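You operate a simulated robot arm through the tools that you are given. There is no shell and no other tool. Be economical: measure what you need, move in short steps, check, and stop when the job is done.

You are at the controls of a simulated robot arm. One attempt, no reset.

Task
Fit the clear window in the door and clip it.
Fine: turn the blue and the green clip to FREE, press the window in till it clicks, then turn both to HOLD. The door stays locked, the other window stays on the shelf.

It is judged by the outcome, as a careful person would: the job done as asked, and still so three seconds after it is handed in. It fails if anything else is knocked over, pushed out of place, dropped, spilled or broken.

Robot
A 7-joint arm with a fingered hand on a trunk, on a base that drives. Base frame: it is fixed to the floor where the robot stands at the start and does not move with it; the origin is under the middle of the robot, x ahead of it, y to its left, z up; the surface under the hand at the start is at about z = 0.76. Lengths are in m, angles in rad, forces in N, time in s.
With the tool pointing down near the work surface it reaches from about 0.1 to 0.72 m from the robot's upright axis, wherever it stands. Its first joint turns from -1.204 to 3.002 rad. Places, roughly: black door latch [0.8, -0.2, 1]; blue window clip [0.6, 0, 1]; green window clip [0.8, 0, 1]. Payload 3.4 kg.
The TCP is the grasp point between the finger pads, 0.039 m short of the fingertips. In the tool frame z runs along the fingers and y along their closing line. The gripper opens to 0.18 m. The gripper's body begins 0.111 m behind the TCP. The gripper is a hand of 3 fingers: y runs from the thumb to the fingers, the wrist lies at [0, 0, -0.262] in the tool frame.
Orientation is that of the tool frame in the base frame, as a unit quaternion [x, y, z, w]. With the fingers straight down and closing along the base's y, the tool's x points along the base's -x, its y along +y and its z along -z.

Tools
- The arm moves only by the tool jog_arm. Its argument "series" is one flat list of numbers, 6 for each row, row after row: the shift along the base's x, y, z in units of 25 mm (1.0 is 25 mm), then the turn, a rotation vector about the base's x, y, z in units of 8 degrees (1.0 is 8 degrees). In form: [x, y, z, ax, ay, az, x, y, z, ax, ay, az, ...]. A call has 1 to 20 rows; each row shifts and turns the commanded pose from where the row before left it. A call with a number of a shift or a turn outside -1 to 1 is refused whole. A row lasts 0.2 s, in which the tool goes at most 0.05 m and 0.15 rad; a call with a longer step from one row to the next is refused whole. Where a pose cannot be reached the arm comes as near as it can. A force on the tool above 50 N (or 10 N above the force at the start of the call, whichever is more), or a blocked arm, ends the call early, and 0.2 s more pass. In this call time passes only in rows, and 0.2 s behind the last. It gives the time, the measured TCP pose, the force on the tool (base axes), the opening and the grip force at its end, in the units of the frame above (readings bear some noise), with the torque about the TCP (base axes, N m) and any sound that the robot's microphone picked up.
- Cameras (640 x 400 px; columns grow to the right, rows downward): "scene" is now at [0.0729, -0.0134, 1.9012]; the picture's right is [-0.11, -0.99, -0.00], its down [-0.78, 0.09, -0.62] and it looks along [0.61, -0.06, -0.79] (base axes); focal length 292 px, centre (320, 200). "wrist" rides on the gripper at [0.063, -0.036, -0.128] in the tool frame; the picture's right is [0.50, 0.87, 0.00], its down [-0.75, 0.44, -0.49] and it looks along [-0.43, 0.25, 0.87] (tool axes); focal length 226 px, centre (320, 200). There is no depth. A picture from a camera that has moved, and an enlarged one, comes with that camera's place and axes in the base frame and with its lens.
- grab_frame(camera): a new picture of that camera. It takes no simulated time.
- raise_lower(by): slides the trunk up (or, below 0, down) by that many m; the arm and the scene camera ride with it, the base frame stays. It gives what a move gives, with no picture.
- drive_base(legs): drives the robot by 1 to 6 legs, each [ahead, left, turn to the left] in m, m and rad, along the robot's own axes; the way and the turn of a leg run together, so that a leg with both is an arc; at most 1.5 m and 3.142 rad a leg. The arm and the cameras ride along, it lands a little off, and it stops where it bumps. It gives what a move gives.
- finger_targets(finger1, finger2, thumb_bend): sets how far each is bent, from 0 (flat) to 1 (curled in); at 0.3 the hand is open as for a grip, at 0.7 the pads meet at the TCP. One left out holds its place. A second passes; each finger stops where it meets its share of the squeeze, and holds until it gets a number again. It is the only way to open and close the hand. It gives what a move gives, with no picture; readings hold the bend of each and the force on the fingers (four entries, about 0 where the hand has none), thumb and palm.
- aim_head(pan, tilt): turns the head with the scene camera to pan (to the left, within 2.496 rad either way) and tilt (down, from -0.506 to 1.204), counted from straight ahead of the robot. It gives what a move gives.
- zoom(camera, box): a new picture of the part [left, top, right, bottom] of that camera's present view, enlarged. It takes no simulated time.
- sign_off(): hands the job in; it is judged then, once.

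Work in short steps. Places have to be worked out from the pictures, the camera data and where the tool is seen: move nearer, look again, correct. Check each grasp and each placing, and mend what went wrong. You have 120 turns and 90 pictures in all, those below and enlarged ones among them. Open the gripper and draw the arm clear of the work before you hand the job in, unless the task says otherwise; then end with one line.

The tools are called as name(argument=value, ...) on one line, values as JSON. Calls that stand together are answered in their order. jog_arm: Moves the arm, as the interface text tells. Its arguments: {"type":"object","properties":{"series":{"type":"array","items":{"type":"number"}}},"required":["series"]} The other tools are called the same way: raise_lower (by) slides the trunk up or down; finger_targets (finger1, finger2, thumb_bend) moves the fingers one by one; drive_base (legs) drives the base; aim_head (pan, tilt) turns the head that bears the scene camera; grab_frame (camera) takes a picture; zoom (camera, box) takes an enlarged picture of a part of a camera's view; sign_off () hands the job in.

At the start:

```text
time: 0.0
ee_pos: [0.4432, -0.0336, 1.3213]
ee_rot: [0.0, 1.0, 0.001, -0.001]
wrist_force: [-0.3, -0.2, -0.4]
ft_torque: [0.01, 0.02, 0.0]
width: 0.1797
grasp_force: 0.1
shape: jaw
bend: [0.3, 0.3, 0.3]
finger forces: [0.1, 0.1, 0.0, 0.0, 0.0, 0.0]
trunk travel left (down, up): [-0.375, 0.167]
robot x, y, heading: [-0.0007, 0.0034, 0.001]
head pan, tilt: [-0.108, 0.902]
```

scene: 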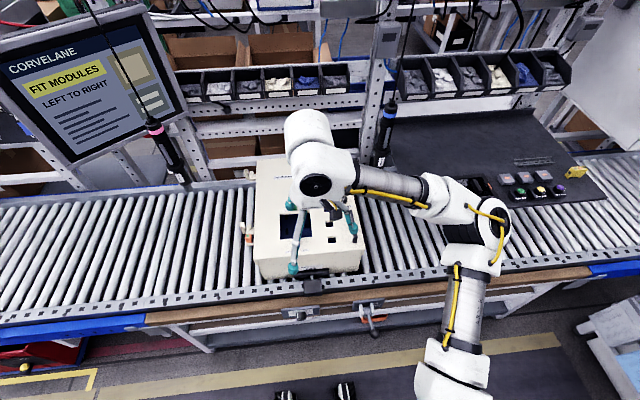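
wrist: 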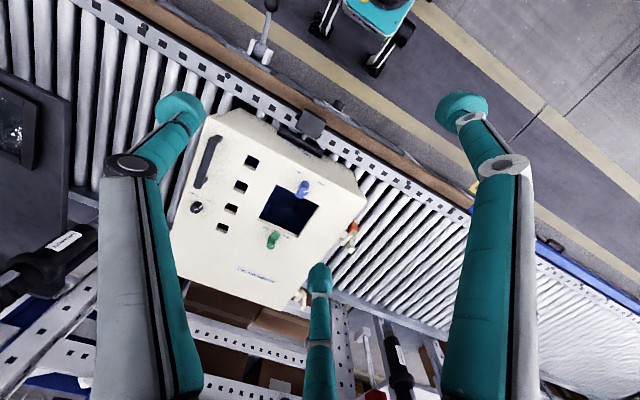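

The cabinet lies on the conveyor with its door facing up and a blue and a green clip beside the opening. I'll look closer at the door and look around for the shelf with the windows.

zoom(camera="wrist", box=[160, 90, 380, 320])

zoom(camera="scene", box=[360, 40, 640, 240])

zoom(camera="scene", box=[0, 0, 220, 170])

```text
1.74 times, centred on (270, 205) of wrist
camera zoom: at [0.3794, -0.0705, 1.4496], right [-0.5, 0.87, 0.0], down [0.75, 0.43, 0.49], along [0.43, 0.25, -0.87], focal length 393 px, centre (407, 191)
```

zoom: 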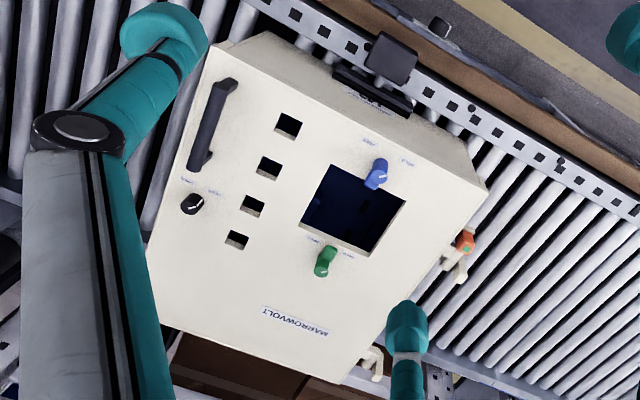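

```text
2.00 times, centred on (500, 140) of scene
camera zoom: at [0.0729, -0.0134, 1.9012], right [-0.11, -0.99, 0.0], down [-0.78, 0.09, -0.62], along [0.61, -0.06, -0.79], focal length 584 px, centre (-40, 320)
```

zoom: 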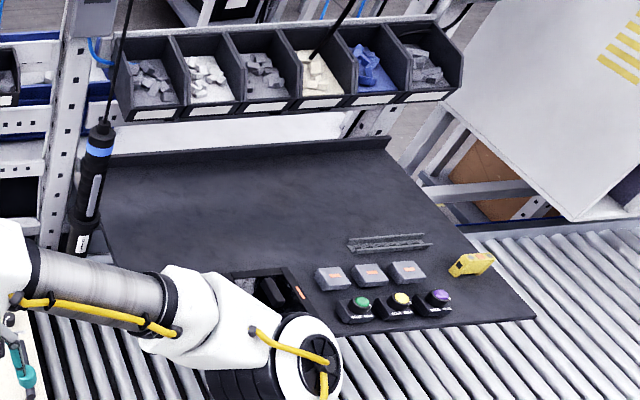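

```text
2.35 times, centred on (110, 85) of scene
camera zoom: at [0.0729, -0.0134, 1.9012], right [-0.11, -0.99, 0.0], down [-0.78, 0.09, -0.62], along [0.61, -0.06, -0.79], focal length 687 px, centre (814, 471)
```

zoom: 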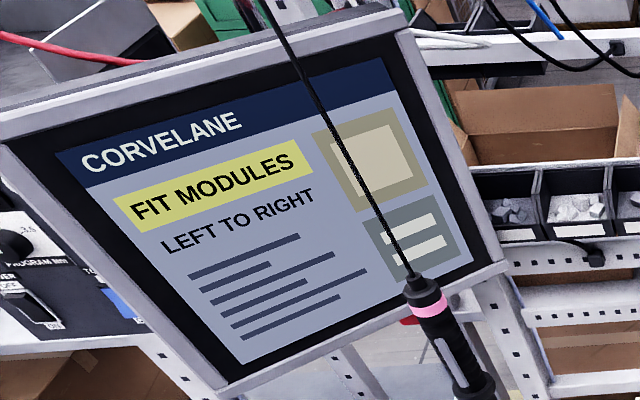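

No window is visible yet. I'll turn the head right and lower, then left, to find the shelf with the windows.

aim_head(pan=-0.9, tilt=0.8)

grab_frame(camera="scene")

aim_head(pan=0.9, tilt=0.8)

grab_frame(camera="scene")

```text
time: 1.1
ee_pos: [0.441, -0.0321, 1.323]
ee_rot: [0.0, 1.0, -0.002, 0.0]
wrist_force: [0.1, 0.8, 0.4]
ft_torque: [-0.02, 0.01, -0.02]
width: 0.1801
grasp_force: 0.0
shape: jaw
bend: [0.3, 0.3, 0.3]
finger forces: [0.0, 0.1, 0.0, 0.0, 0.0, 0.0]
trunk travel left (down, up): [-0.375, 0.167]
robot x, y, heading: [-0.0008, -0.0012, -0.0]
head pan, tilt: [-0.901, 0.799]
```

```text
84 pictures are left
camera scene: at [0.0481, -0.0682, 1.9091], right [-0.78, -0.62, 0.0], down [-0.45, 0.56, -0.69], along [0.43, -0.54, -0.72], focal length 292 px, centre (320, 200)
```

scene: 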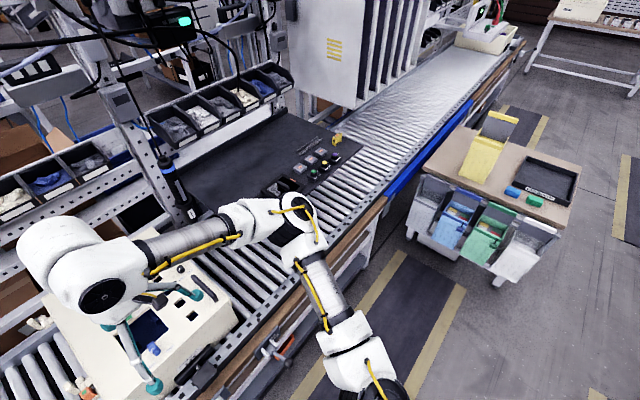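

```text
time: 2.9
ee_pos: [0.4395, -0.0309, 1.3246]
ee_rot: [0.0, 1.0, -0.001, 0.0]
wrist_force: [0.7, 0.1, -0.2]
ft_torque: [-0.01, -0.01, 0.0]
width: 0.1801
grasp_force: 0.0
shape: jaw
bend: [0.3, 0.3, 0.3]
finger forces: [0.0, 0.0, 0.0, 0.1, 0.1, 0.0]
trunk travel left (down, up): [-0.375, 0.167]
robot x, y, heading: [0.0015, -0.0033, 0.001]
head pan, tilt: [0.901, 0.799]
```

```text
83 pictures are left
camera scene: at [0.0481, 0.058, 1.9095], right [0.78, -0.62, 0.0], down [-0.45, -0.56, -0.7], along [0.43, 0.55, -0.72], focal length 292 px, centre (320, 200)
```

scene: 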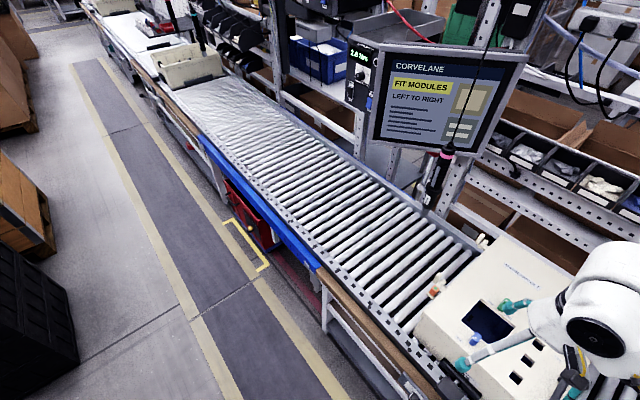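

No window seen yet ahead. A cart stands to the right; I'll look at it and behind.

aim_head(pan=2.4, tilt=0.7)

grab_frame(camera="scene")

aim_head(pan=-2.0, tilt=0.8)

grab_frame(camera="scene")

aim_head(pan=-1.2, tilt=0.7)

zoom(camera="scene", box=[220, 80, 460, 300])

```text
time: 4.5
ee_pos: [0.4397, -0.032, 1.3225]
ee_rot: [-0.001, 1.0, -0.001, 0.0]
wrist_force: [0.1, 0.0, -0.4]
ft_torque: [-0.04, -0.02, 0.0]
width: 0.1802
grasp_force: 0.0
shape: jaw
bend: [0.3, 0.3, 0.3]
finger forces: [0.1, 0.0, 0.0, 0.0, 0.0, 0.0]
trunk travel left (down, up): [-0.375, 0.167]
robot x, y, heading: [0.0007, -0.0018, 0.0]
head pan, tilt: [2.4, 0.7]
```

```text
82 pictures are left
camera scene: at [-0.0646, 0.0522, 1.9181], right [0.68, 0.74, 0.0], down [0.47, -0.43, -0.77], along [-0.57, 0.52, -0.64], focal length 292 px, centre (320, 200)
```

scene: 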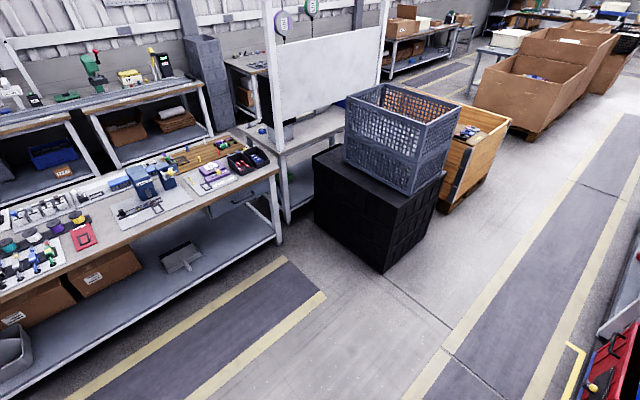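

```text
time: 8.1
ee_pos: [0.4398, -0.032, 1.3232]
ee_rot: [0.0, 1.0, -0.001, 0.0]
wrist_force: [-0.2, 0.2, -0.3]
ft_torque: [0.0, -0.01, -0.01]
width: 0.1797
grasp_force: 0.1
shape: jaw
bend: [0.3, 0.3, 0.3]
finger forces: [0.0, 0.0, 0.1, 0.0, 0.0, 0.1]
trunk travel left (down, up): [-0.375, 0.167]
robot x, y, heading: [-0.0, 0.0035, 0.001]
head pan, tilt: [-2.0, 0.799]
```

```text
81 pictures are left
camera scene: at [-0.0356, -0.0785, 1.9093], right [-0.91, 0.42, 0.0], down [0.3, 0.65, -0.7], along [-0.29, -0.63, -0.72], focal length 292 px, centre (320, 200)
```

scene: 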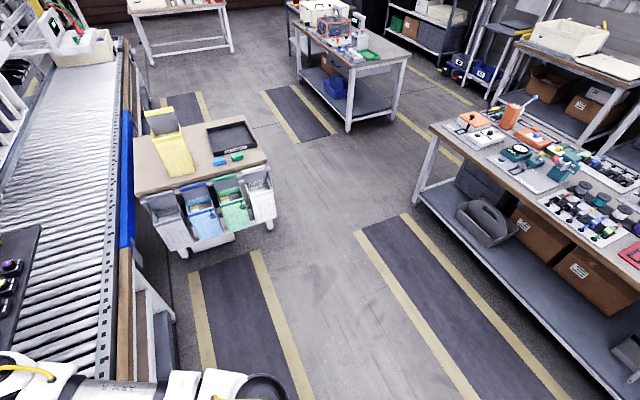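

```text
time: 9.2
ee_pos: [0.4402, -0.0325, 1.3229]
ee_rot: [0.0, 1.0, -0.001, 0.0]
wrist_force: [-0.5, -0.1, -0.1]
ft_torque: [0.02, 0.01, 0.0]
width: 0.1801
grasp_force: 0.1
shape: jaw
bend: [0.3, 0.3, 0.3]
finger forces: [0.0, 0.0, 0.0, 0.0, 0.0, 0.0]
trunk travel left (down, up): [-0.375, 0.167]
robot x, y, heading: [0.0028, 0.0012, -0.002]
head pan, tilt: [-1.201, 0.7]
```

```text
1.82 times, centred on (340, 190) of scene
camera zoom: at [0.0286, -0.0844, 1.9174], right [-0.93, -0.36, 0.0], down [-0.23, 0.6, -0.76], along [0.27, -0.71, -0.65], focal length 531 px, centre (284, 218)
```

zoom: 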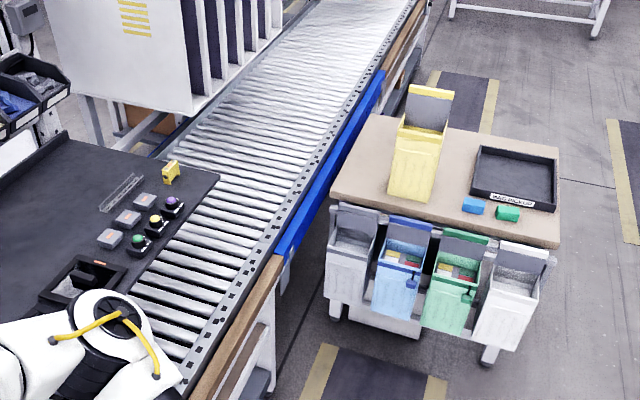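

No window seen on the cart. Clear panes may be hard to see; the thing on the dark bench could be a rack, so I'll aim there and zoom in.

aim_head(pan=-0.55, tilt=0.65)

zoom(camera="scene", box=[240, 100, 480, 250])

grab_frame(camera="scene")

```text
time: 10.2
ee_pos: [0.4402, -0.0313, 1.3233]
ee_rot: [0.001, 1.0, -0.001, 0.0]
wrist_force: [0.6, 0.3, 0.5]
ft_torque: [0.02, -0.02, -0.04]
width: 0.1801
grasp_force: 0.2
shape: jaw
bend: [0.3, 0.3, 0.3]
finger forces: [0.1, 0.1, 0.0, 0.0, 0.0, 0.0]
trunk travel left (down, up): [-0.375, 0.167]
robot x, y, heading: [0.0008, -0.0033, 0.001]
head pan, tilt: [-0.55, 0.649]
```

```text
2.67 times, centred on (360, 175) of scene
camera zoom: at [0.0719, -0.0506, 1.9217], right [-0.52, -0.85, 0.0], down [-0.52, 0.32, -0.79], along [0.68, -0.41, -0.61], focal length 779 px, centre (213, 267)
```

zoom: 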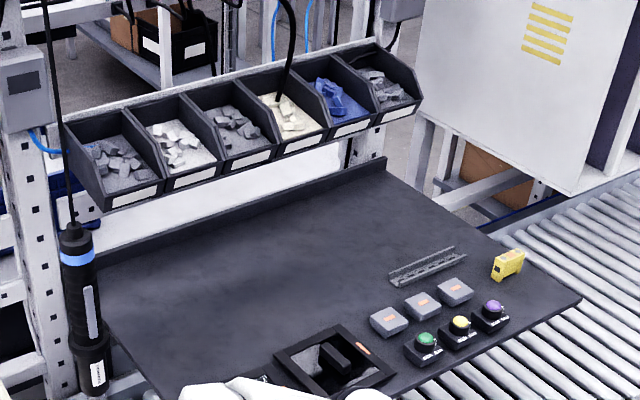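

```text
78 pictures are left
camera scene: at [0.0719, -0.0506, 1.9217], right [-0.52, -0.85, 0.0], down [-0.52, 0.32, -0.79], along [0.68, -0.41, -0.61], focal length 292 px, centre (320, 200)
```

scene: 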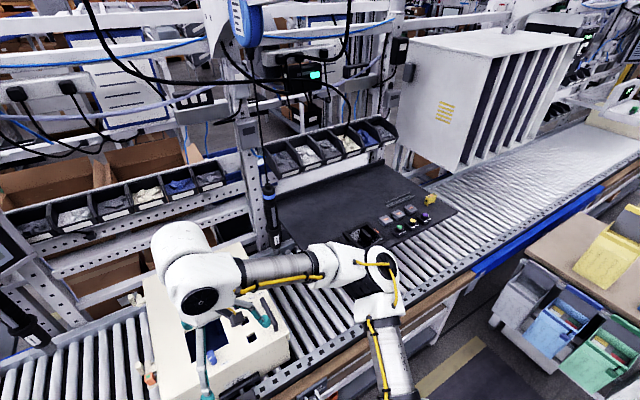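

The dark bench holds modules, buttons and a tray partly hidden by the arm. I'll swing the hand to the right and look at it with the wrist camera.

jog_arm(series=[0, -1, 0, 0, 0, 0, 0, -1, 0, 0, 0, 0, 0, -1, 0, 0, 0, 0, 0, -1, 0, 0, 0, 0, 0, -1, 0, 0, 0, 0, 0, -1, 0, 0, 0, 0, 0, -1, 0, 0, 0, 0, 0, -1, 0, 0, 0, 0, 0, -1, 0, 0, 0, 0, 0, -1, 0, 0, 0, 0, 0, -1, 0, 0, 0, 0, 0, -1, 0, 0, 0, 0, 0, -1, 0, 0, 0, 0, 0, -1, 0, 0, 0, 0, 0, -1, 0, 0, 0, 0, 0, -1, 0, 0, 0, 0])

grab_frame(camera="scene")

grab_frame(camera="wrist")

```text
time: 13.6
ee_pos: [0.4402, -0.4322, 1.3222]
ee_rot: [0.0, 1.0, 0.0, 0.001]
wrist_force: [-0.7, -0.2, 0.6]
ft_torque: [-0.03, 0.01, 0.02]
width: 0.1802
grasp_force: 0.0
shape: jaw
bend: [0.3, 0.3, 0.3]
finger forces: [0.0, 0.0, 0.0, 0.0, 0.1, 0.0]
trunk travel left (down, up): [-0.375, 0.167]
robot x, y, heading: [0.0014, 0.002, -0.001]
head pan, tilt: [-0.55, 0.649]
```

```text
77 pictures are left
camera scene: at [0.0695, -0.0567, 1.9216], right [-0.52, -0.85, 0.0], down [-0.52, 0.32, -0.79], along [0.68, -0.41, -0.61], focal length 292 px, centre (320, 200)
```

scene: 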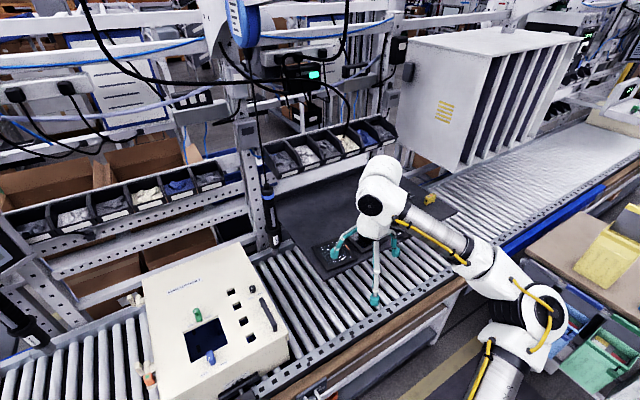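

```text
76 pictures are left
camera wrist: at [0.3764, -0.4688, 1.4491], right [-0.5, 0.87, 0.0], down [0.75, 0.44, 0.49], along [0.43, 0.25, -0.87], focal length 226 px, centre (320, 200)
```

wrist: 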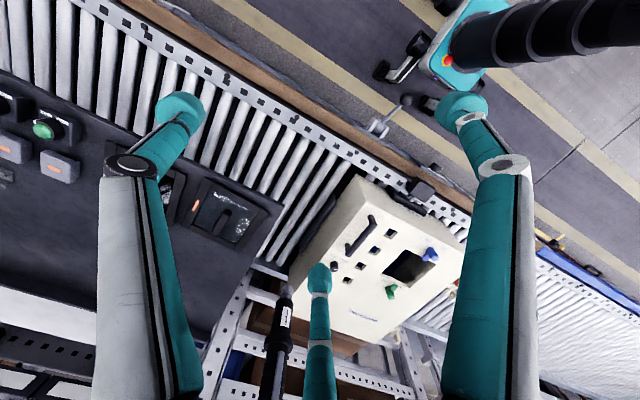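

Two shallow trays at the near-left corner of the bench seem to hold window pieces. Zooming in.

zoom(camera="wrist", box=[150, 160, 290, 250])

zoom(camera="scene", box=[260, 180, 460, 310])

zoom(camera="scene", box=[130, 240, 300, 390])

```text
4.44 times, centred on (220, 205) of wrist
camera zoom: at [0.3764, -0.4688, 1.4491], right [-0.5, 0.87, 0.0], down [0.75, 0.44, 0.49], along [0.43, 0.25, -0.87], focal length 1005 px, centre (764, 178)
```

zoom: 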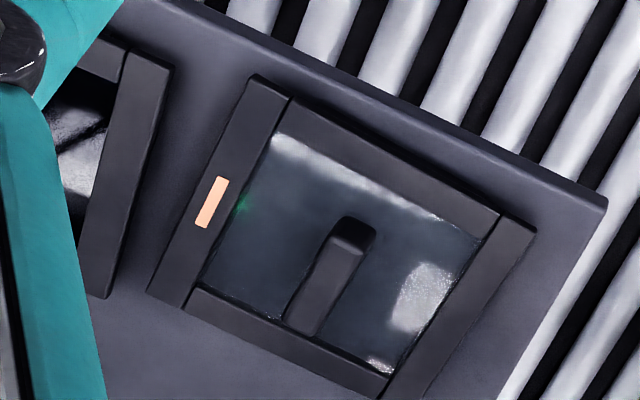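

```text
3.08 times, centred on (360, 245) of scene
camera zoom: at [0.0695, -0.0567, 1.9216], right [-0.52, -0.85, 0.0], down [-0.52, 0.32, -0.79], along [0.68, -0.41, -0.61], focal length 899 px, centre (197, 62)
```

zoom: 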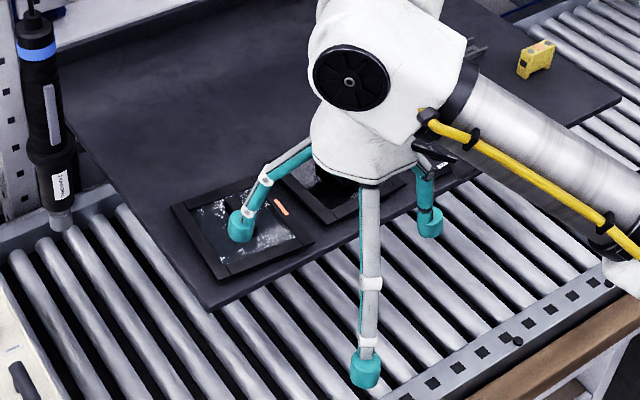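

```text
2.67 times, centred on (215, 315) of scene
camera zoom: at [0.0695, -0.0567, 1.9216], right [-0.52, -0.85, 0.0], down [-0.52, 0.32, -0.79], along [0.68, -0.41, -0.61], focal length 779 px, centre (600, -107)
```

zoom: 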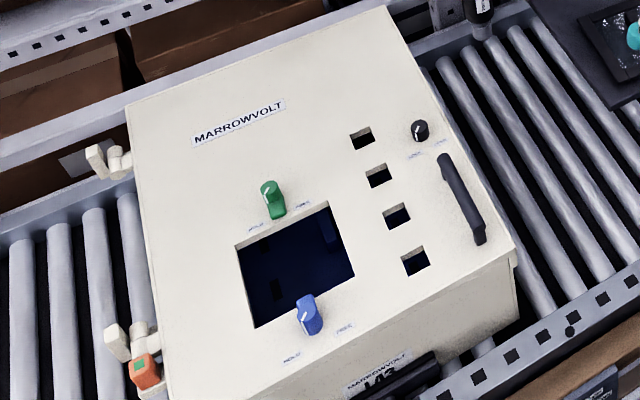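

Tray 1 (about [0.88, -0.63]) holds a pane with a handle, tray 2 (about [0.93, -0.85]) the other one. I'll drive right about 0.5 m to come in reach and compare them.

drive_base(legs=[[0, -0.5, 0]])

grab_frame(camera="wrist")

zoom(camera="scene", box=[120, 180, 440, 380])

```text
time: 16.6
ee_pos: [0.4382, -0.9144, 1.3259]
ee_rot: [0.0, 1.0, -0.007, 0.001]
wrist_force: [0.1, -0.1, -0.1]
ft_torque: [-0.05, 0.04, 0.04]
width: 0.1798
grasp_force: 0.0
shape: jaw
bend: [0.3, 0.3, 0.3]
finger forces: [0.0, 0.0, 0.0, 0.0, 0.0, 0.0]
trunk travel left (down, up): [-0.375, 0.167]
robot x, y, heading: [0.0023, -0.498, -0.002]
head pan, tilt: [-0.55, 0.649]
```

```text
72 pictures are left
camera wrist: at [0.3747, -0.9479, 1.4551], right [-0.5, 0.87, -0.01], down [0.75, 0.44, 0.49], along [0.43, 0.23, -0.87], focal length 226 px, centre (320, 200)
```

wrist: 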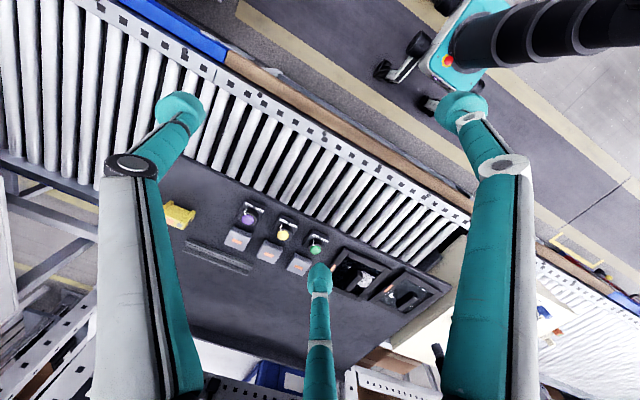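

```text
2.00 times, centred on (280, 280) of scene
camera zoom: at [0.0691, -0.5307, 1.9222], right [-0.53, -0.85, 0.01], down [-0.52, 0.31, -0.8], along [0.68, -0.42, -0.6], focal length 584 px, centre (400, 40)
```

zoom: 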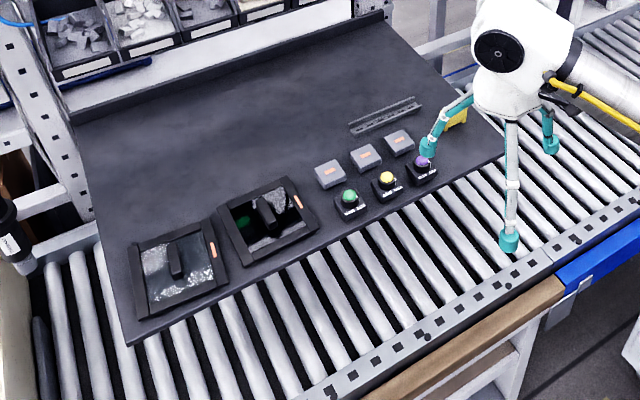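

Both trays now visible. Zooming tightly to tell clear from smoked.

aim_head(pan=0.0, tilt=0.95)

grab_frame(camera="scene")

zoom(camera="scene", box=[240, 120, 440, 245])

```text
time: 17.5
ee_pos: [0.4379, -0.9186, 1.3256]
ee_rot: [-0.001, 1.0, -0.005, 0.001]
wrist_force: [0.0, -0.3, 0.6]
ft_torque: [0.0, -0.01, -0.01]
width: 0.1797
grasp_force: 0.0
shape: jaw
bend: [0.3, 0.3, 0.3]
finger forces: [0.0, 0.0, 0.0, 0.1, 0.1, 0.0]
trunk travel left (down, up): [-0.375, 0.167]
robot x, y, heading: [0.0002, -0.4913, -0.004]
head pan, tilt: [0.0, 0.949]
```

```text
70 pictures are left
camera scene: at [0.068, -0.4952, 1.8979], right [0.0, -1.0, 0.0], down [-0.81, 0.0, -0.58], along [0.58, 0.0, -0.81], focal length 292 px, centre (320, 200)
```

scene: 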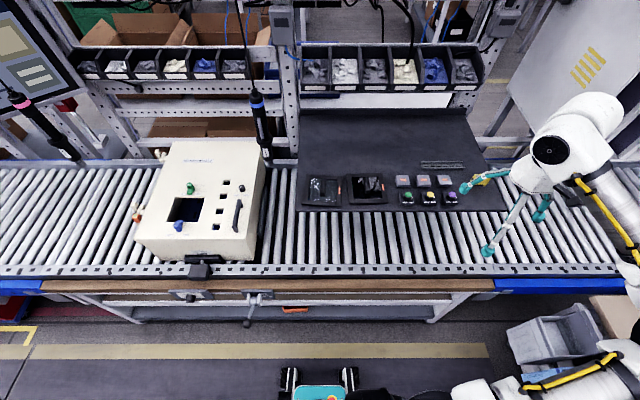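

```text
3.20 times, centred on (340, 182) of scene
camera zoom: at [0.068, -0.4952, 1.8979], right [0.0, -1.0, 0.0], down [-0.81, 0.0, -0.58], along [0.58, 0.0, -0.81], focal length 935 px, centre (256, 256)
```

zoom: 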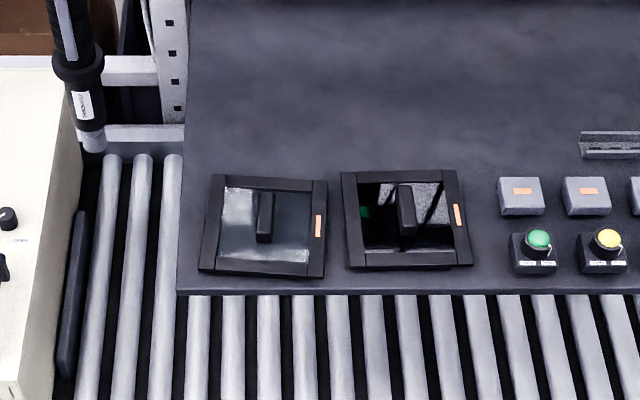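

Left pane is the clear one (bench tone shows through); the right is smoked. Triangulating two views puts the shelf at z≈1.06, the clear window at about [0.70, -0.505]. I'll drive to a spot from which both door and window are in reach, y≈-0.25 and a little forward.

drive_base(legs=[[0, 0.25, 0], [0.12, 0, 0]])

finger_targets(finger1=0.55, finger2=0.55, thumb_bend=0.55)

grab_frame(camera="wrist")

grab_frame(camera="scene")

```text
time: 20.2
ee_pos: [0.5577, -0.6789, 1.3218]
ee_rot: [-0.002, 1.0, -0.002, 0.002]
wrist_force: [0.3, -0.1, 0.1]
ft_torque: [-0.03, 0.05, 0.01]
width: 0.1799
grasp_force: 0.0
shape: jaw
bend: [0.3, 0.3, 0.3]
finger forces: [0.0, 0.1, 0.0, 0.0, 0.0, 0.1]
trunk travel left (down, up): [-0.375, 0.167]
robot x, y, heading: [0.1191, -0.2511, -0.004]
head pan, tilt: [0.0, 0.949]
```

```text
time: 21.2
ee_pos: [0.5559, -0.6913, 1.3197]
ee_rot: [0.0, 1.0, 0.003, 0.001]
wrist_force: [-0.3, -0.3, -0.1]
ft_torque: [0.04, -0.02, -0.03]
width: 0.0536
grasp_force: 0.1
shape: fingers
bend: [0.55, 0.55, 0.55]
finger forces: [0.0, 0.0, 0.0, 0.0, 0.0, 0.0]
trunk travel left (down, up): [-0.375, 0.167]
robot x, y, heading: [0.1165, -0.2501, 0.002]
head pan, tilt: [0.0, 0.949]
```

```text
68 pictures are left
camera wrist: at [0.4929, -0.7279, 1.4472], right [-0.5, 0.87, 0.0], down [0.75, 0.43, 0.5], along [0.43, 0.25, -0.87], focal length 226 px, centre (320, 200)
```

wrist: 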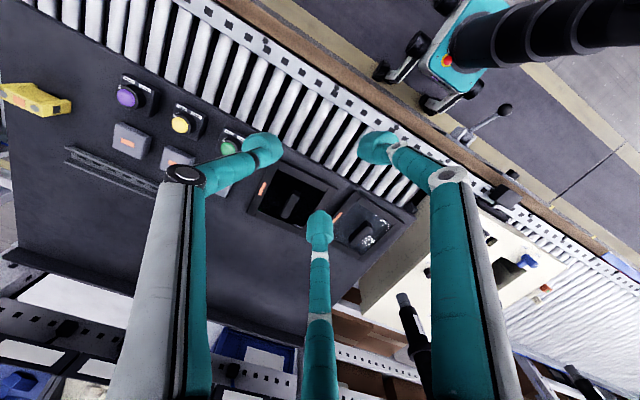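

```text
67 pictures are left
camera scene: at [0.1868, -0.2768, 1.8976], right [0.0, -1.0, -0.01], down [-0.81, 0.01, -0.58], along [0.58, 0.01, -0.81], focal length 292 px, centre (320, 200)
```

scene: 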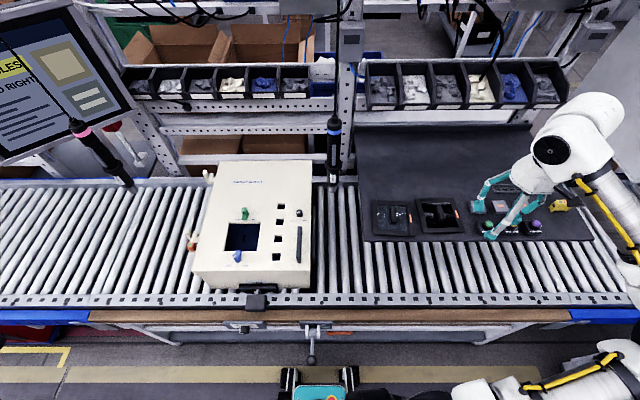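

Fingers close radially towards the centre. Now I zoom on the clips on the door and the window.

zoom(camera="scene", box=[205, 195, 305, 275])

zoom(camera="scene", box=[360, 190, 470, 250])

```text
5.00 times, centred on (255, 235) of scene
camera zoom: at [0.1868, -0.2768, 1.8976], right [0.0, -1.0, -0.01], down [-0.81, 0.01, -0.58], along [0.58, 0.01, -0.81], focal length 1461 px, centre (645, 25)
```

zoom: 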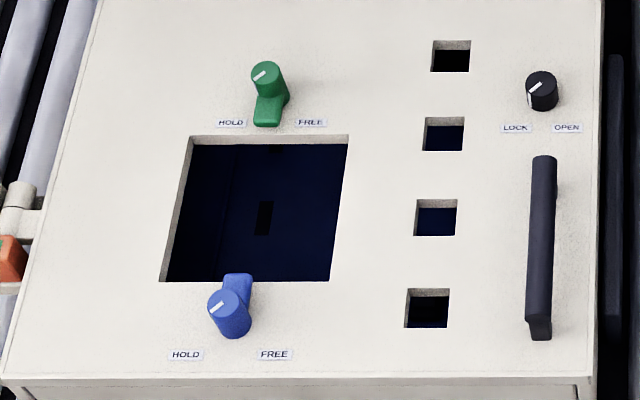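

```text
5.82 times, centred on (415, 220) of scene
camera zoom: at [0.1868, -0.2768, 1.8976], right [0.0, -1.0, -0.01], down [-0.81, 0.01, -0.58], along [0.58, 0.01, -0.81], focal length 1700 px, centre (-233, 84)
```

zoom: 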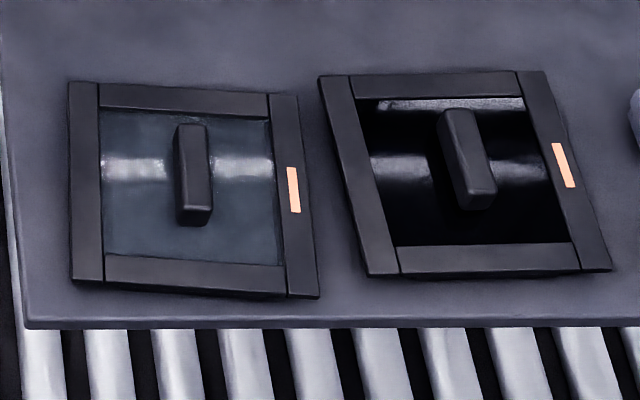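

Clips: blue knob about [0.587, 0.0], green about [0.765, 0.0], both pointers at HOLD; FREE is a counterclockwise turn seen from above. Opening centre ≈[0.675, 0]. The clear window has a central handle bar along x, yaw about -5°, at [0.708, -0.51]. First I bring the hand over the blue clip.

jog_arm(series=[0.06, 1, 0, 0, 0, 0, 0.06, 1, 0, 0, 0, 0, 0.06, 1, 0, 0, 0, 0, 0.06, 1, 0, 0, 0, 0, 0.06, 1, 0, 0, 0, 0, 0.06, 1, 0, 0, 0, 0, 0.06, 1, 0, 0, 0, 0, 0.06, 1, 0, 0, 0, 0, 0.06, 1, 0, 0, 0, 0, 0.06, 1, 0, 0, 0, 0, 0.06, 1, 0, 0, 0, 0, 0.06, 1, 0, 0, 0, 0, 0.06, 1, 0, 0, 0, 0, 0.06, 1, 0, 0, 0, 0, 0.06, 1, 0, 0, 0, 0, 0.06, 1, 0, 0, 0, 0, 0.06, 1, 0, 0, 0, 0, 0.06, 1, 0, 0, 0, 0, 0.06, 1, 0, 0, 0, 0, 0.06, 1, 0, 0, 0, 0])

jog_arm(series=[0, 1, -0.5, 0, 0, 0, 0, 1, -0.5, 0, 0, 0, 0, 1, -0.5, 0, 0, 0, 0, 1, -0.5, 0, 0, 0, 0, 1, -0.5, 0, 0, 0, 0, 1, -0.5, 0, 0, 0, 0, 1, -0.5, 0, 0, 0, 0, 0.6, -0.5, 0, 0, 0])

grab_frame(camera="wrist")

zoom(camera="scene", box=[170, 140, 330, 300])

```text
time: 25.4
ee_pos: [0.5871, -0.1742, 1.3245]
ee_rot: [-0.001, 1.0, -0.004, 0.001]
wrist_force: [0.8, -1.1, -0.1]
ft_torque: [-0.01, -0.01, 0.01]
width: 0.0534
grasp_force: 0.1
shape: fingers
bend: [0.55, 0.55, 0.55]
finger forces: [0.0, 0.0, 0.1, 0.1, 0.1, 0.1]
trunk travel left (down, up): [-0.375, 0.167]
robot x, y, heading: [0.1209, -0.2495, -0.0]
head pan, tilt: [0.0, 0.949]
```

```text
time: 27.2
ee_pos: [0.5867, 0.0178, 1.225]
ee_rot: [-0.001, 1.0, -0.004, 0.001]
wrist_force: [0.1, 0.3, -0.7]
ft_torque: [0.0, -0.01, 0.02]
width: 0.0535
grasp_force: 0.0
shape: fingers
bend: [0.55, 0.55, 0.55]
finger forces: [0.0, 0.0, 0.0, 0.1, 0.0, 0.0]
trunk travel left (down, up): [-0.375, 0.167]
robot x, y, heading: [0.1164, -0.251, -0.0]
head pan, tilt: [0.0, 0.949]
```

```text
64 pictures are left
camera wrist: at [0.5243, -0.0168, 1.3519], right [-0.5, 0.86, -0.01], down [0.75, 0.44, 0.49], along [0.43, 0.24, -0.87], focal length 226 px, centre (320, 200)
```

wrist: 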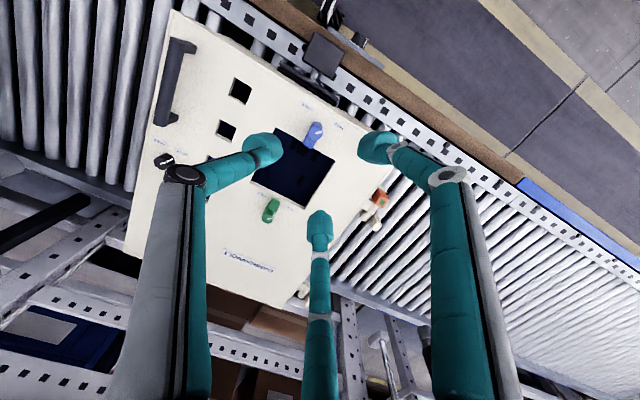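

```text
2.50 times, centred on (250, 220) of scene
camera zoom: at [0.1895, -0.2465, 1.8977], right [0.0, -1.0, 0.0], down [-0.82, 0.0, -0.58], along [0.58, 0.0, -0.82], focal length 730 px, centre (495, 150)
```

zoom: 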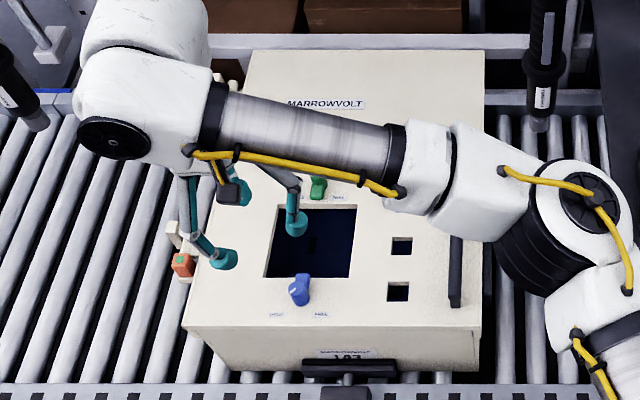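

Triangulation from both cameras gives the blue knob at about [0.592, 0.008]. I'll centre over it, lower to TCP z≈1.10 and check.

jog_arm(series=[0.1, -0.2, -0.8, 0, 0, 0, 0.1, -0.2, -0.8, 0, 0, 0, 0, 0, -0.8, 0, 0, 0, 0, 0, -0.8, 0, 0, 0, 0, 0, -0.8, 0, 0, 0, 0, 0, -0.8, 0, 0, 0])

grab_frame(camera="wrist")

zoom(camera="scene", box=[190, 180, 310, 300])

```text
time: 28.6
ee_pos: [0.5915, 0.0055, 1.105]
ee_rot: [-0.001, 1.0, -0.003, 0.001]
wrist_force: [0.1, 0.7, 0.1]
ft_torque: [0.02, 0.03, -0.06]
width: 0.0535
grasp_force: 0.1
shape: fingers
bend: [0.55, 0.55, 0.55]
finger forces: [0.0, 0.0, 0.0, 0.1, 0.0, 0.0]
trunk travel left (down, up): [-0.375, 0.167]
robot x, y, heading: [0.1185, -0.2498, 0.006]
head pan, tilt: [0.0, 0.949]
```

```text
62 pictures are left
camera wrist: at [0.5282, -0.029, 1.2327], right [-0.5, 0.86, -0.01], down [0.75, 0.44, 0.49], along [0.43, 0.24, -0.87], focal length 226 px, centre (320, 200)
```

wrist: 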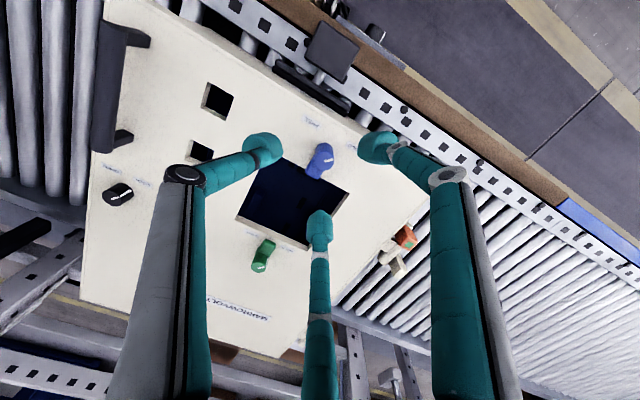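

```text
3.33 times, centred on (250, 240) of scene
camera zoom: at [0.1897, -0.2496, 1.8977], right [0.0, -1.0, 0.0], down [-0.82, 0.0, -0.58], along [0.58, 0.0, -0.82], focal length 974 px, centre (553, 67)
```

zoom: 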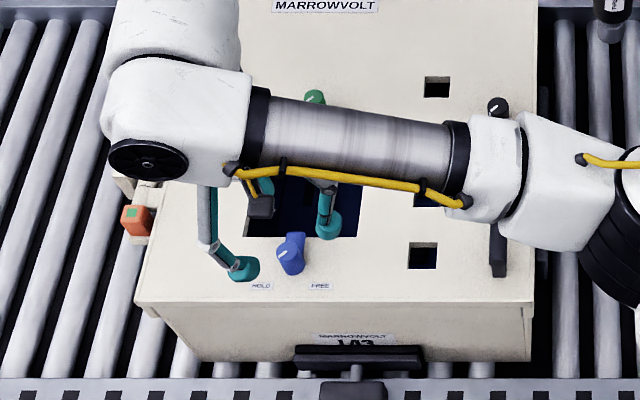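

The knob sits on the hand axis if its top is at z≈1.02, a bit further out if lower. I'll go down 35 mm more and re-check the parallax.

jog_arm(series=[0.1, 0.1, -0.7, 0, 0, 0, 0.1, 0.1, -0.7, 0, 0, 0])

zoom(camera="wrist", box=[220, 90, 420, 270])

zoom(camera="scene", box=[210, 200, 290, 280])

```text
time: 29.2
ee_pos: [0.5965, 0.0108, 1.0713]
ee_rot: [-0.002, 1.0, -0.004, 0.001]
wrist_force: [-0.2, 1.0, -0.6]
ft_torque: [0.02, 0.0, 0.01]
width: 0.0534
grasp_force: 0.0
shape: fingers
bend: [0.55, 0.55, 0.55]
finger forces: [0.1, 0.1, 0.0, 0.1, 0.0, 0.0]
trunk travel left (down, up): [-0.375, 0.167]
robot x, y, heading: [0.1193, -0.247, -0.004]
head pan, tilt: [0.0, 0.949]
```

```text
2.22 times, centred on (320, 180) of wrist
camera zoom: at [0.533, -0.0234, 1.1982], right [-0.5, 0.86, -0.01], down [0.75, 0.44, 0.49], along [0.43, 0.24, -0.87], focal length 502 px, centre (320, 244)
```

zoom: 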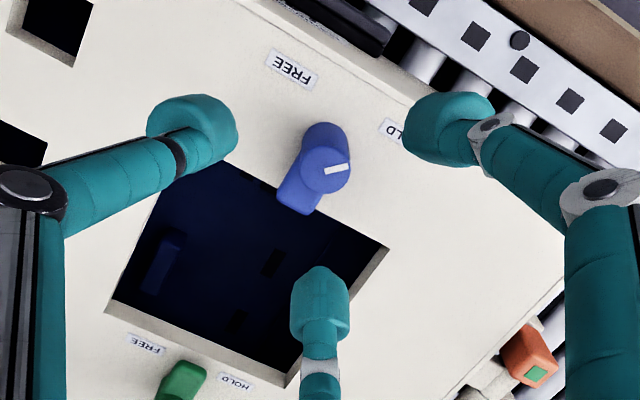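

```text
5.00 times, centred on (250, 240) of scene
camera zoom: at [0.1893, -0.2495, 1.8977], right [0.0, -1.0, 0.0], down [-0.81, 0.0, -0.58], along [0.58, 0.0, -0.81], focal length 1461 px, centre (670, 0)
```

zoom: 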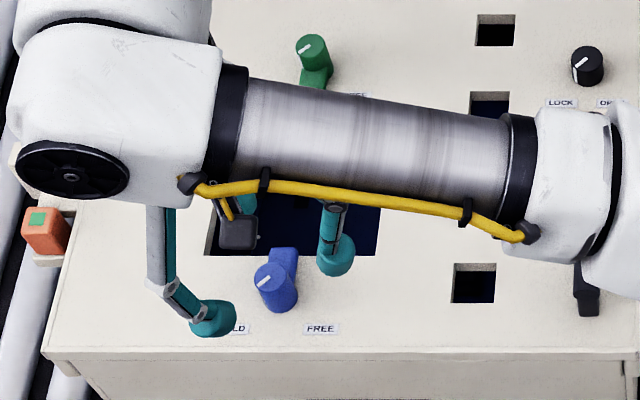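

Triangulated: door face z≈0.997, blue knob top z≈1.018 at [0.594, 0.011]. To have the fingers straddle the tab, I pre-turn the hand -90° about z here (tips still above the knob).

jog_arm(series=[0, 0, 0, 0, 0, -0.9375, 0, 0, 0, 0, 0, -0.9375, 0, 0, 0, 0, 0, -0.9375, 0, 0, 0, 0, 0, -0.9375, 0, 0, 0, 0, 0, -0.9375, 0, 0, 0, 0, 0, -0.9375, 0, 0, 0, 0, 0, -0.9375, 0, 0, 0, 0, 0, -0.9375, 0, 0, 0, 0, 0, -0.9375, 0, 0, 0, 0, 0, -0.9375, 0, 0, 0, 0, 0, -0.9375, 0, 0, 0, 0, 0, -0.9375])

zoom(camera="wrist", box=[220, 90, 420, 270])

```text
time: 31.8
ee_pos: [0.5968, 0.0109, 1.0706]
ee_rot: [0.707, 0.707, -0.004, -0.002]
wrist_force: [-0.3, 0.7, 0.5]
ft_torque: [-0.01, -0.01, 0.01]
width: 0.0536
grasp_force: 0.0
shape: fingers
bend: [0.55, 0.55, 0.55]
finger forces: [0.0, 0.0, 0.0, 0.0, 0.1, 0.1]
trunk travel left (down, up): [-0.375, 0.167]
robot x, y, heading: [0.1176, -0.2473, -0.002]
head pan, tilt: [0.0, 0.949]
```

```text
2.22 times, centred on (320, 180) of wrist
camera zoom: at [0.5605, 0.0739, 1.1971], right [0.87, 0.5, -0.01], down [0.44, -0.75, 0.49], along [0.24, -0.43, -0.87], focal length 502 px, centre (320, 244)
```

zoom: 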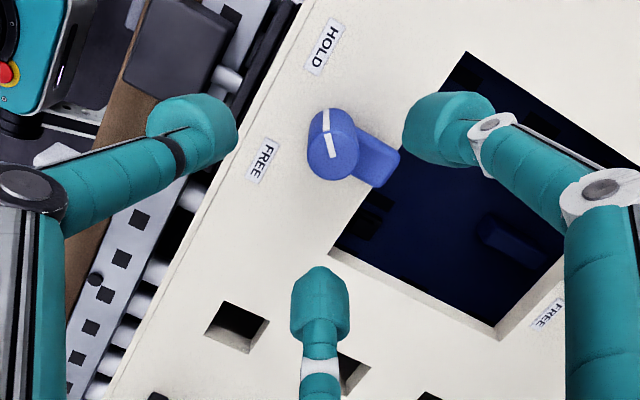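

Hand rotated fine. Combining the two views gives the knob at about [0.598, 0.015]. I'll nudge there and lower to TCP z≈1.048 (tips ~1 cm above the door), then close gently.

jog_arm(series=[0.05, 0.15, -0.45, 0, 0, 0, 0, 0, -0.45, 0, 0, 0])

finger_targets(finger1=0.68, finger2=0.68, thumb_bend=0.68)

zoom(camera="wrist", box=[220, 90, 420, 270])

```text
time: 32.4
ee_pos: [0.5975, 0.0152, 1.0472]
ee_rot: [0.706, 0.708, -0.003, -0.002]
wrist_force: [-0.8, -0.4, 0.6]
ft_torque: [0.01, -0.02, 0.01]
width: 0.0536
grasp_force: 0.0
shape: fingers
bend: [0.55, 0.55, 0.55]
finger forces: [0.0, 0.1, 0.0, 0.0, 0.0, 0.0]
trunk travel left (down, up): [-0.375, 0.167]
robot x, y, heading: [0.1191, -0.2501, -0.003]
head pan, tilt: [0.0, 0.949]
```

```text
time: 33.4
ee_pos: [0.5955, 0.0148, 1.047]
ee_rot: [0.705, 0.709, -0.004, -0.002]
wrist_force: [-0.5, 0.4, -0.3]
ft_torque: [0.0, 0.01, 0.01]
width: 0.0038
grasp_force: 0.1
shape: fingers
bend: [0.68, 0.68, 0.68]
finger forces: [0.0, 0.1, 0.1, 0.0, 0.0, 0.0]
trunk travel left (down, up): [-0.375, 0.167]
robot x, y, heading: [0.1175, -0.2513, 0.001]
head pan, tilt: [0.0, 0.949]
```

```text
2.22 times, centred on (320, 180) of wrist
camera zoom: at [0.5612, 0.0776, 1.1753], right [0.86, 0.5, -0.01], down [0.44, -0.75, 0.49], along [0.24, -0.43, -0.87], focal length 502 px, centre (320, 244)
```

zoom: 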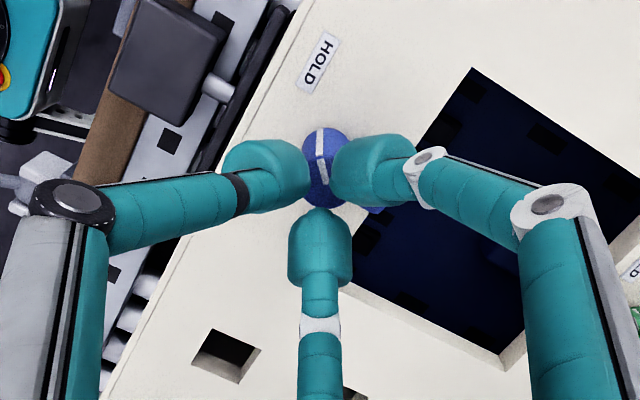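

The fingers met without touching, so the knob is lower than judged. I'll reopen, go down 15 mm with contact watch, and close again.

finger_targets(finger1=0.57, finger2=0.57, thumb_bend=0.57)

jog_arm(series=[0, 0, -0.3, 0, 0, 0, 0, 0, -0.3, 0, 0, 0])

zoom(camera="wrist", box=[220, 90, 420, 270])

finger_targets(finger1=0.68, finger2=0.68, thumb_bend=0.68)

```text
time: 34.4
ee_pos: [0.5967, 0.0137, 1.0478]
ee_rot: [0.706, 0.708, -0.005, -0.002]
wrist_force: [0.2, -0.2, -0.4]
ft_torque: [0.02, -0.02, -0.02]
width: 0.0484
grasp_force: 0.0
shape: fingers
bend: [0.56, 0.56, 0.56]
finger forces: [0.1, 0.0, 0.1, 0.0, 0.0, 0.0]
trunk travel left (down, up): [-0.375, 0.167]
robot x, y, heading: [0.1173, -0.2496, 0.001]
head pan, tilt: [0.0, 0.949]
```

```text
time: 35.0
ee_pos: [0.5976, 0.0149, 1.0337]
ee_rot: [0.706, 0.709, -0.003, -0.001]
wrist_force: [-1.1, -0.3, -1.1]
ft_torque: [0.01, 0.01, 0.01]
width: 0.0484
grasp_force: 0.0
shape: fingers
bend: [0.56, 0.56, 0.56]
finger forces: [0.1, 0.0, 0.0, 0.1, 0.0, 0.0]
trunk travel left (down, up): [-0.375, 0.167]
robot x, y, heading: [0.1204, -0.2511, 0.0]
head pan, tilt: [0.0, 0.949]
```

```text
2.22 times, centred on (320, 180) of wrist
camera zoom: at [0.5613, 0.0775, 1.1602], right [0.86, 0.5, -0.01], down [0.44, -0.75, 0.49], along [0.24, -0.43, -0.87], focal length 502 px, centre (320, 244)
```

zoom: 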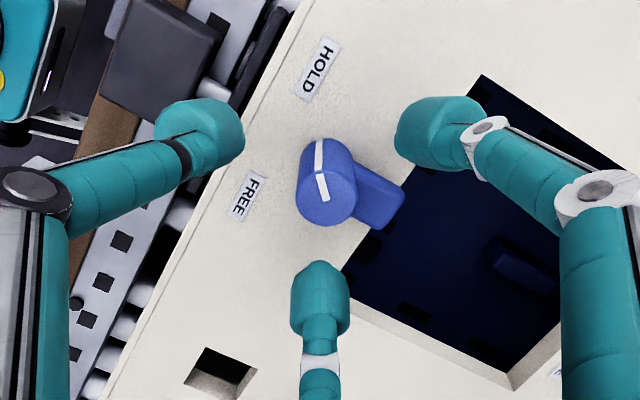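

```text
time: 36.0
ee_pos: [0.5972, 0.0135, 1.032]
ee_rot: [0.707, 0.708, -0.004, -0.002]
wrist_force: [0.5, 0.5, -0.7]
ft_torque: [0.03, 0.0, 0.03]
width: 0.0117
grasp_force: 3.3
shape: fingers
bend: [0.65, 0.66, 0.67]
finger forces: [2.7, 2.1, 0.0, 0.0, 1.9, 0.0]
trunk travel left (down, up): [-0.375, 0.167]
robot x, y, heading: [0.1146, -0.2514, -0.0]
head pan, tilt: [0.0, 0.949]
```

Light contact on the knob's upper edge. I'll open, shift -3 mm in y, lower 8 mm more and grip properly.

finger_targets(finger1=0.57, finger2=0.57, thumb_bend=0.57)

jog_arm(series=[0.06, -0.12, -0.2, 0, 0, 0, 0, 0, -0.16, 0, 0, 0])

finger_targets(finger1=0.7, finger2=0.7, thumb_bend=0.7)

zoom(camera="wrist", box=[220, 90, 420, 270])

```text
time: 37.0
ee_pos: [0.5966, 0.0146, 1.0326]
ee_rot: [0.706, 0.709, -0.005, -0.002]
wrist_force: [-0.1, -0.3, 0.8]
ft_torque: [-0.02, -0.01, 0.0]
width: 0.0485
grasp_force: 0.1
shape: fingers
bend: [0.56, 0.56, 0.56]
finger forces: [0.1, 0.1, 0.0, 0.0, 0.0, 0.1]
trunk travel left (down, up): [-0.375, 0.167]
robot x, y, heading: [0.1179, -0.2498, -0.0]
head pan, tilt: [0.0, 0.949]
```

```text
time: 37.6
ee_pos: [0.5983, 0.0126, 1.0239]
ee_rot: [0.706, 0.709, -0.005, 0.0]
wrist_force: [-0.2, 0.0, -0.2]
ft_torque: [-0.03, -0.01, 0.0]
width: 0.0482
grasp_force: 0.0
shape: fingers
bend: [0.56, 0.56, 0.56]
finger forces: [0.0, 0.0, 0.0, 0.0, 0.0, 0.1]
trunk travel left (down, up): [-0.375, 0.167]
robot x, y, heading: [0.1171, -0.2483, -0.004]
head pan, tilt: [0.0, 0.949]
```

```text
time: 38.6
ee_pos: [0.5989, 0.011, 1.0239]
ee_rot: [0.706, 0.708, -0.005, -0.001]
wrist_force: [-0.9, 0.3, 0.1]
ft_torque: [0.04, 0.04, 0.0]
width: 0.0134
grasp_force: 6.1
shape: fingers
bend: [0.64, 0.67, 0.67]
finger forces: [4.8, 2.4, 0.0, 0.0, 5.0, 0.0]
trunk travel left (down, up): [-0.375, 0.167]
robot x, y, heading: [0.1175, -0.247, -0.0]
head pan, tilt: [0.0, 0.949]
```

```text
2.22 times, centred on (320, 180) of wrist
camera zoom: at [0.5625, 0.0749, 1.1517], right [0.86, 0.5, -0.01], down [0.44, -0.75, 0.49], along [0.24, -0.43, -0.87], focal length 502 px, centre (320, 244)
```

zoom: 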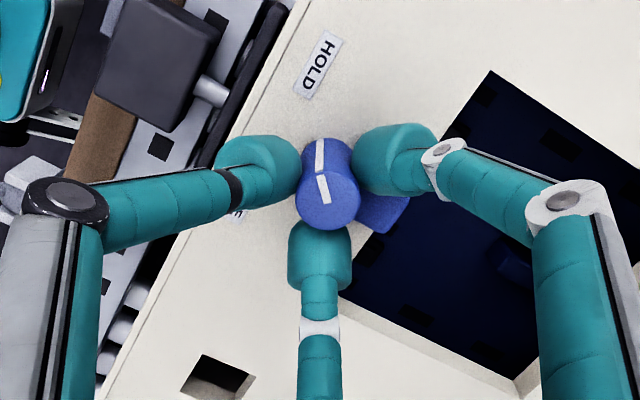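

Gripped on all three sides. Now I twist +45° first and check torque and pointer.

jog_arm(series=[0, 0, 0, 0, 0, 0.9375, 0, 0, 0, 0, 0, 0.9375, 0, 0, 0, 0, 0, 0.9375, 0, 0, 0, 0, 0, 0.9375, 0, 0, 0, 0, 0, 0.9375, 0, 0, 0, 0, 0, 0.9375])

zoom(camera="wrist", box=[220, 90, 420, 270])

```text
time: 40.0
ee_pos: [0.5991, 0.0122, 1.0239]
ee_rot: [0.38, 0.925, -0.004, 0.0]
wrist_force: [1.7, 1.3, 0.0]
ft_torque: [0.05, -0.08, 0.02]
width: 0.0135
grasp_force: 6.5
shape: fingers
bend: [0.65, 0.67, 0.67]
finger forces: [6.1, 3.7, 0.0, 0.1, 3.5, 0.0]
trunk travel left (down, up): [-0.375, 0.167]
robot x, y, heading: [0.1212, -0.2539, -0.0]
head pan, tilt: [0.0, 0.949]
```

```text
2.22 times, centred on (320, 180) of wrist
camera zoom: at [0.5292, 0.0312, 1.1514], right [0.25, 0.97, -0.01], down [0.84, -0.22, 0.49], along [0.47, -0.13, -0.87], focal length 502 px, centre (320, 244)
```

zoom: 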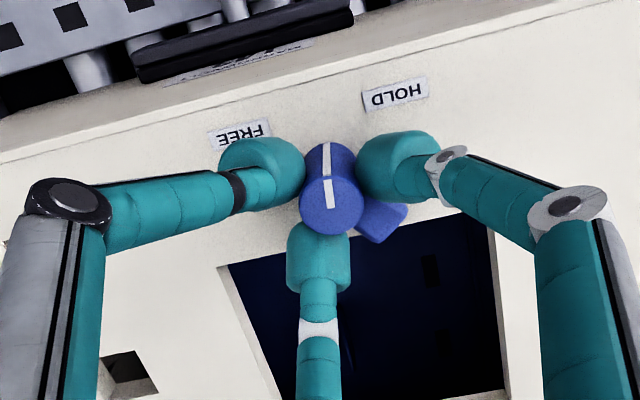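

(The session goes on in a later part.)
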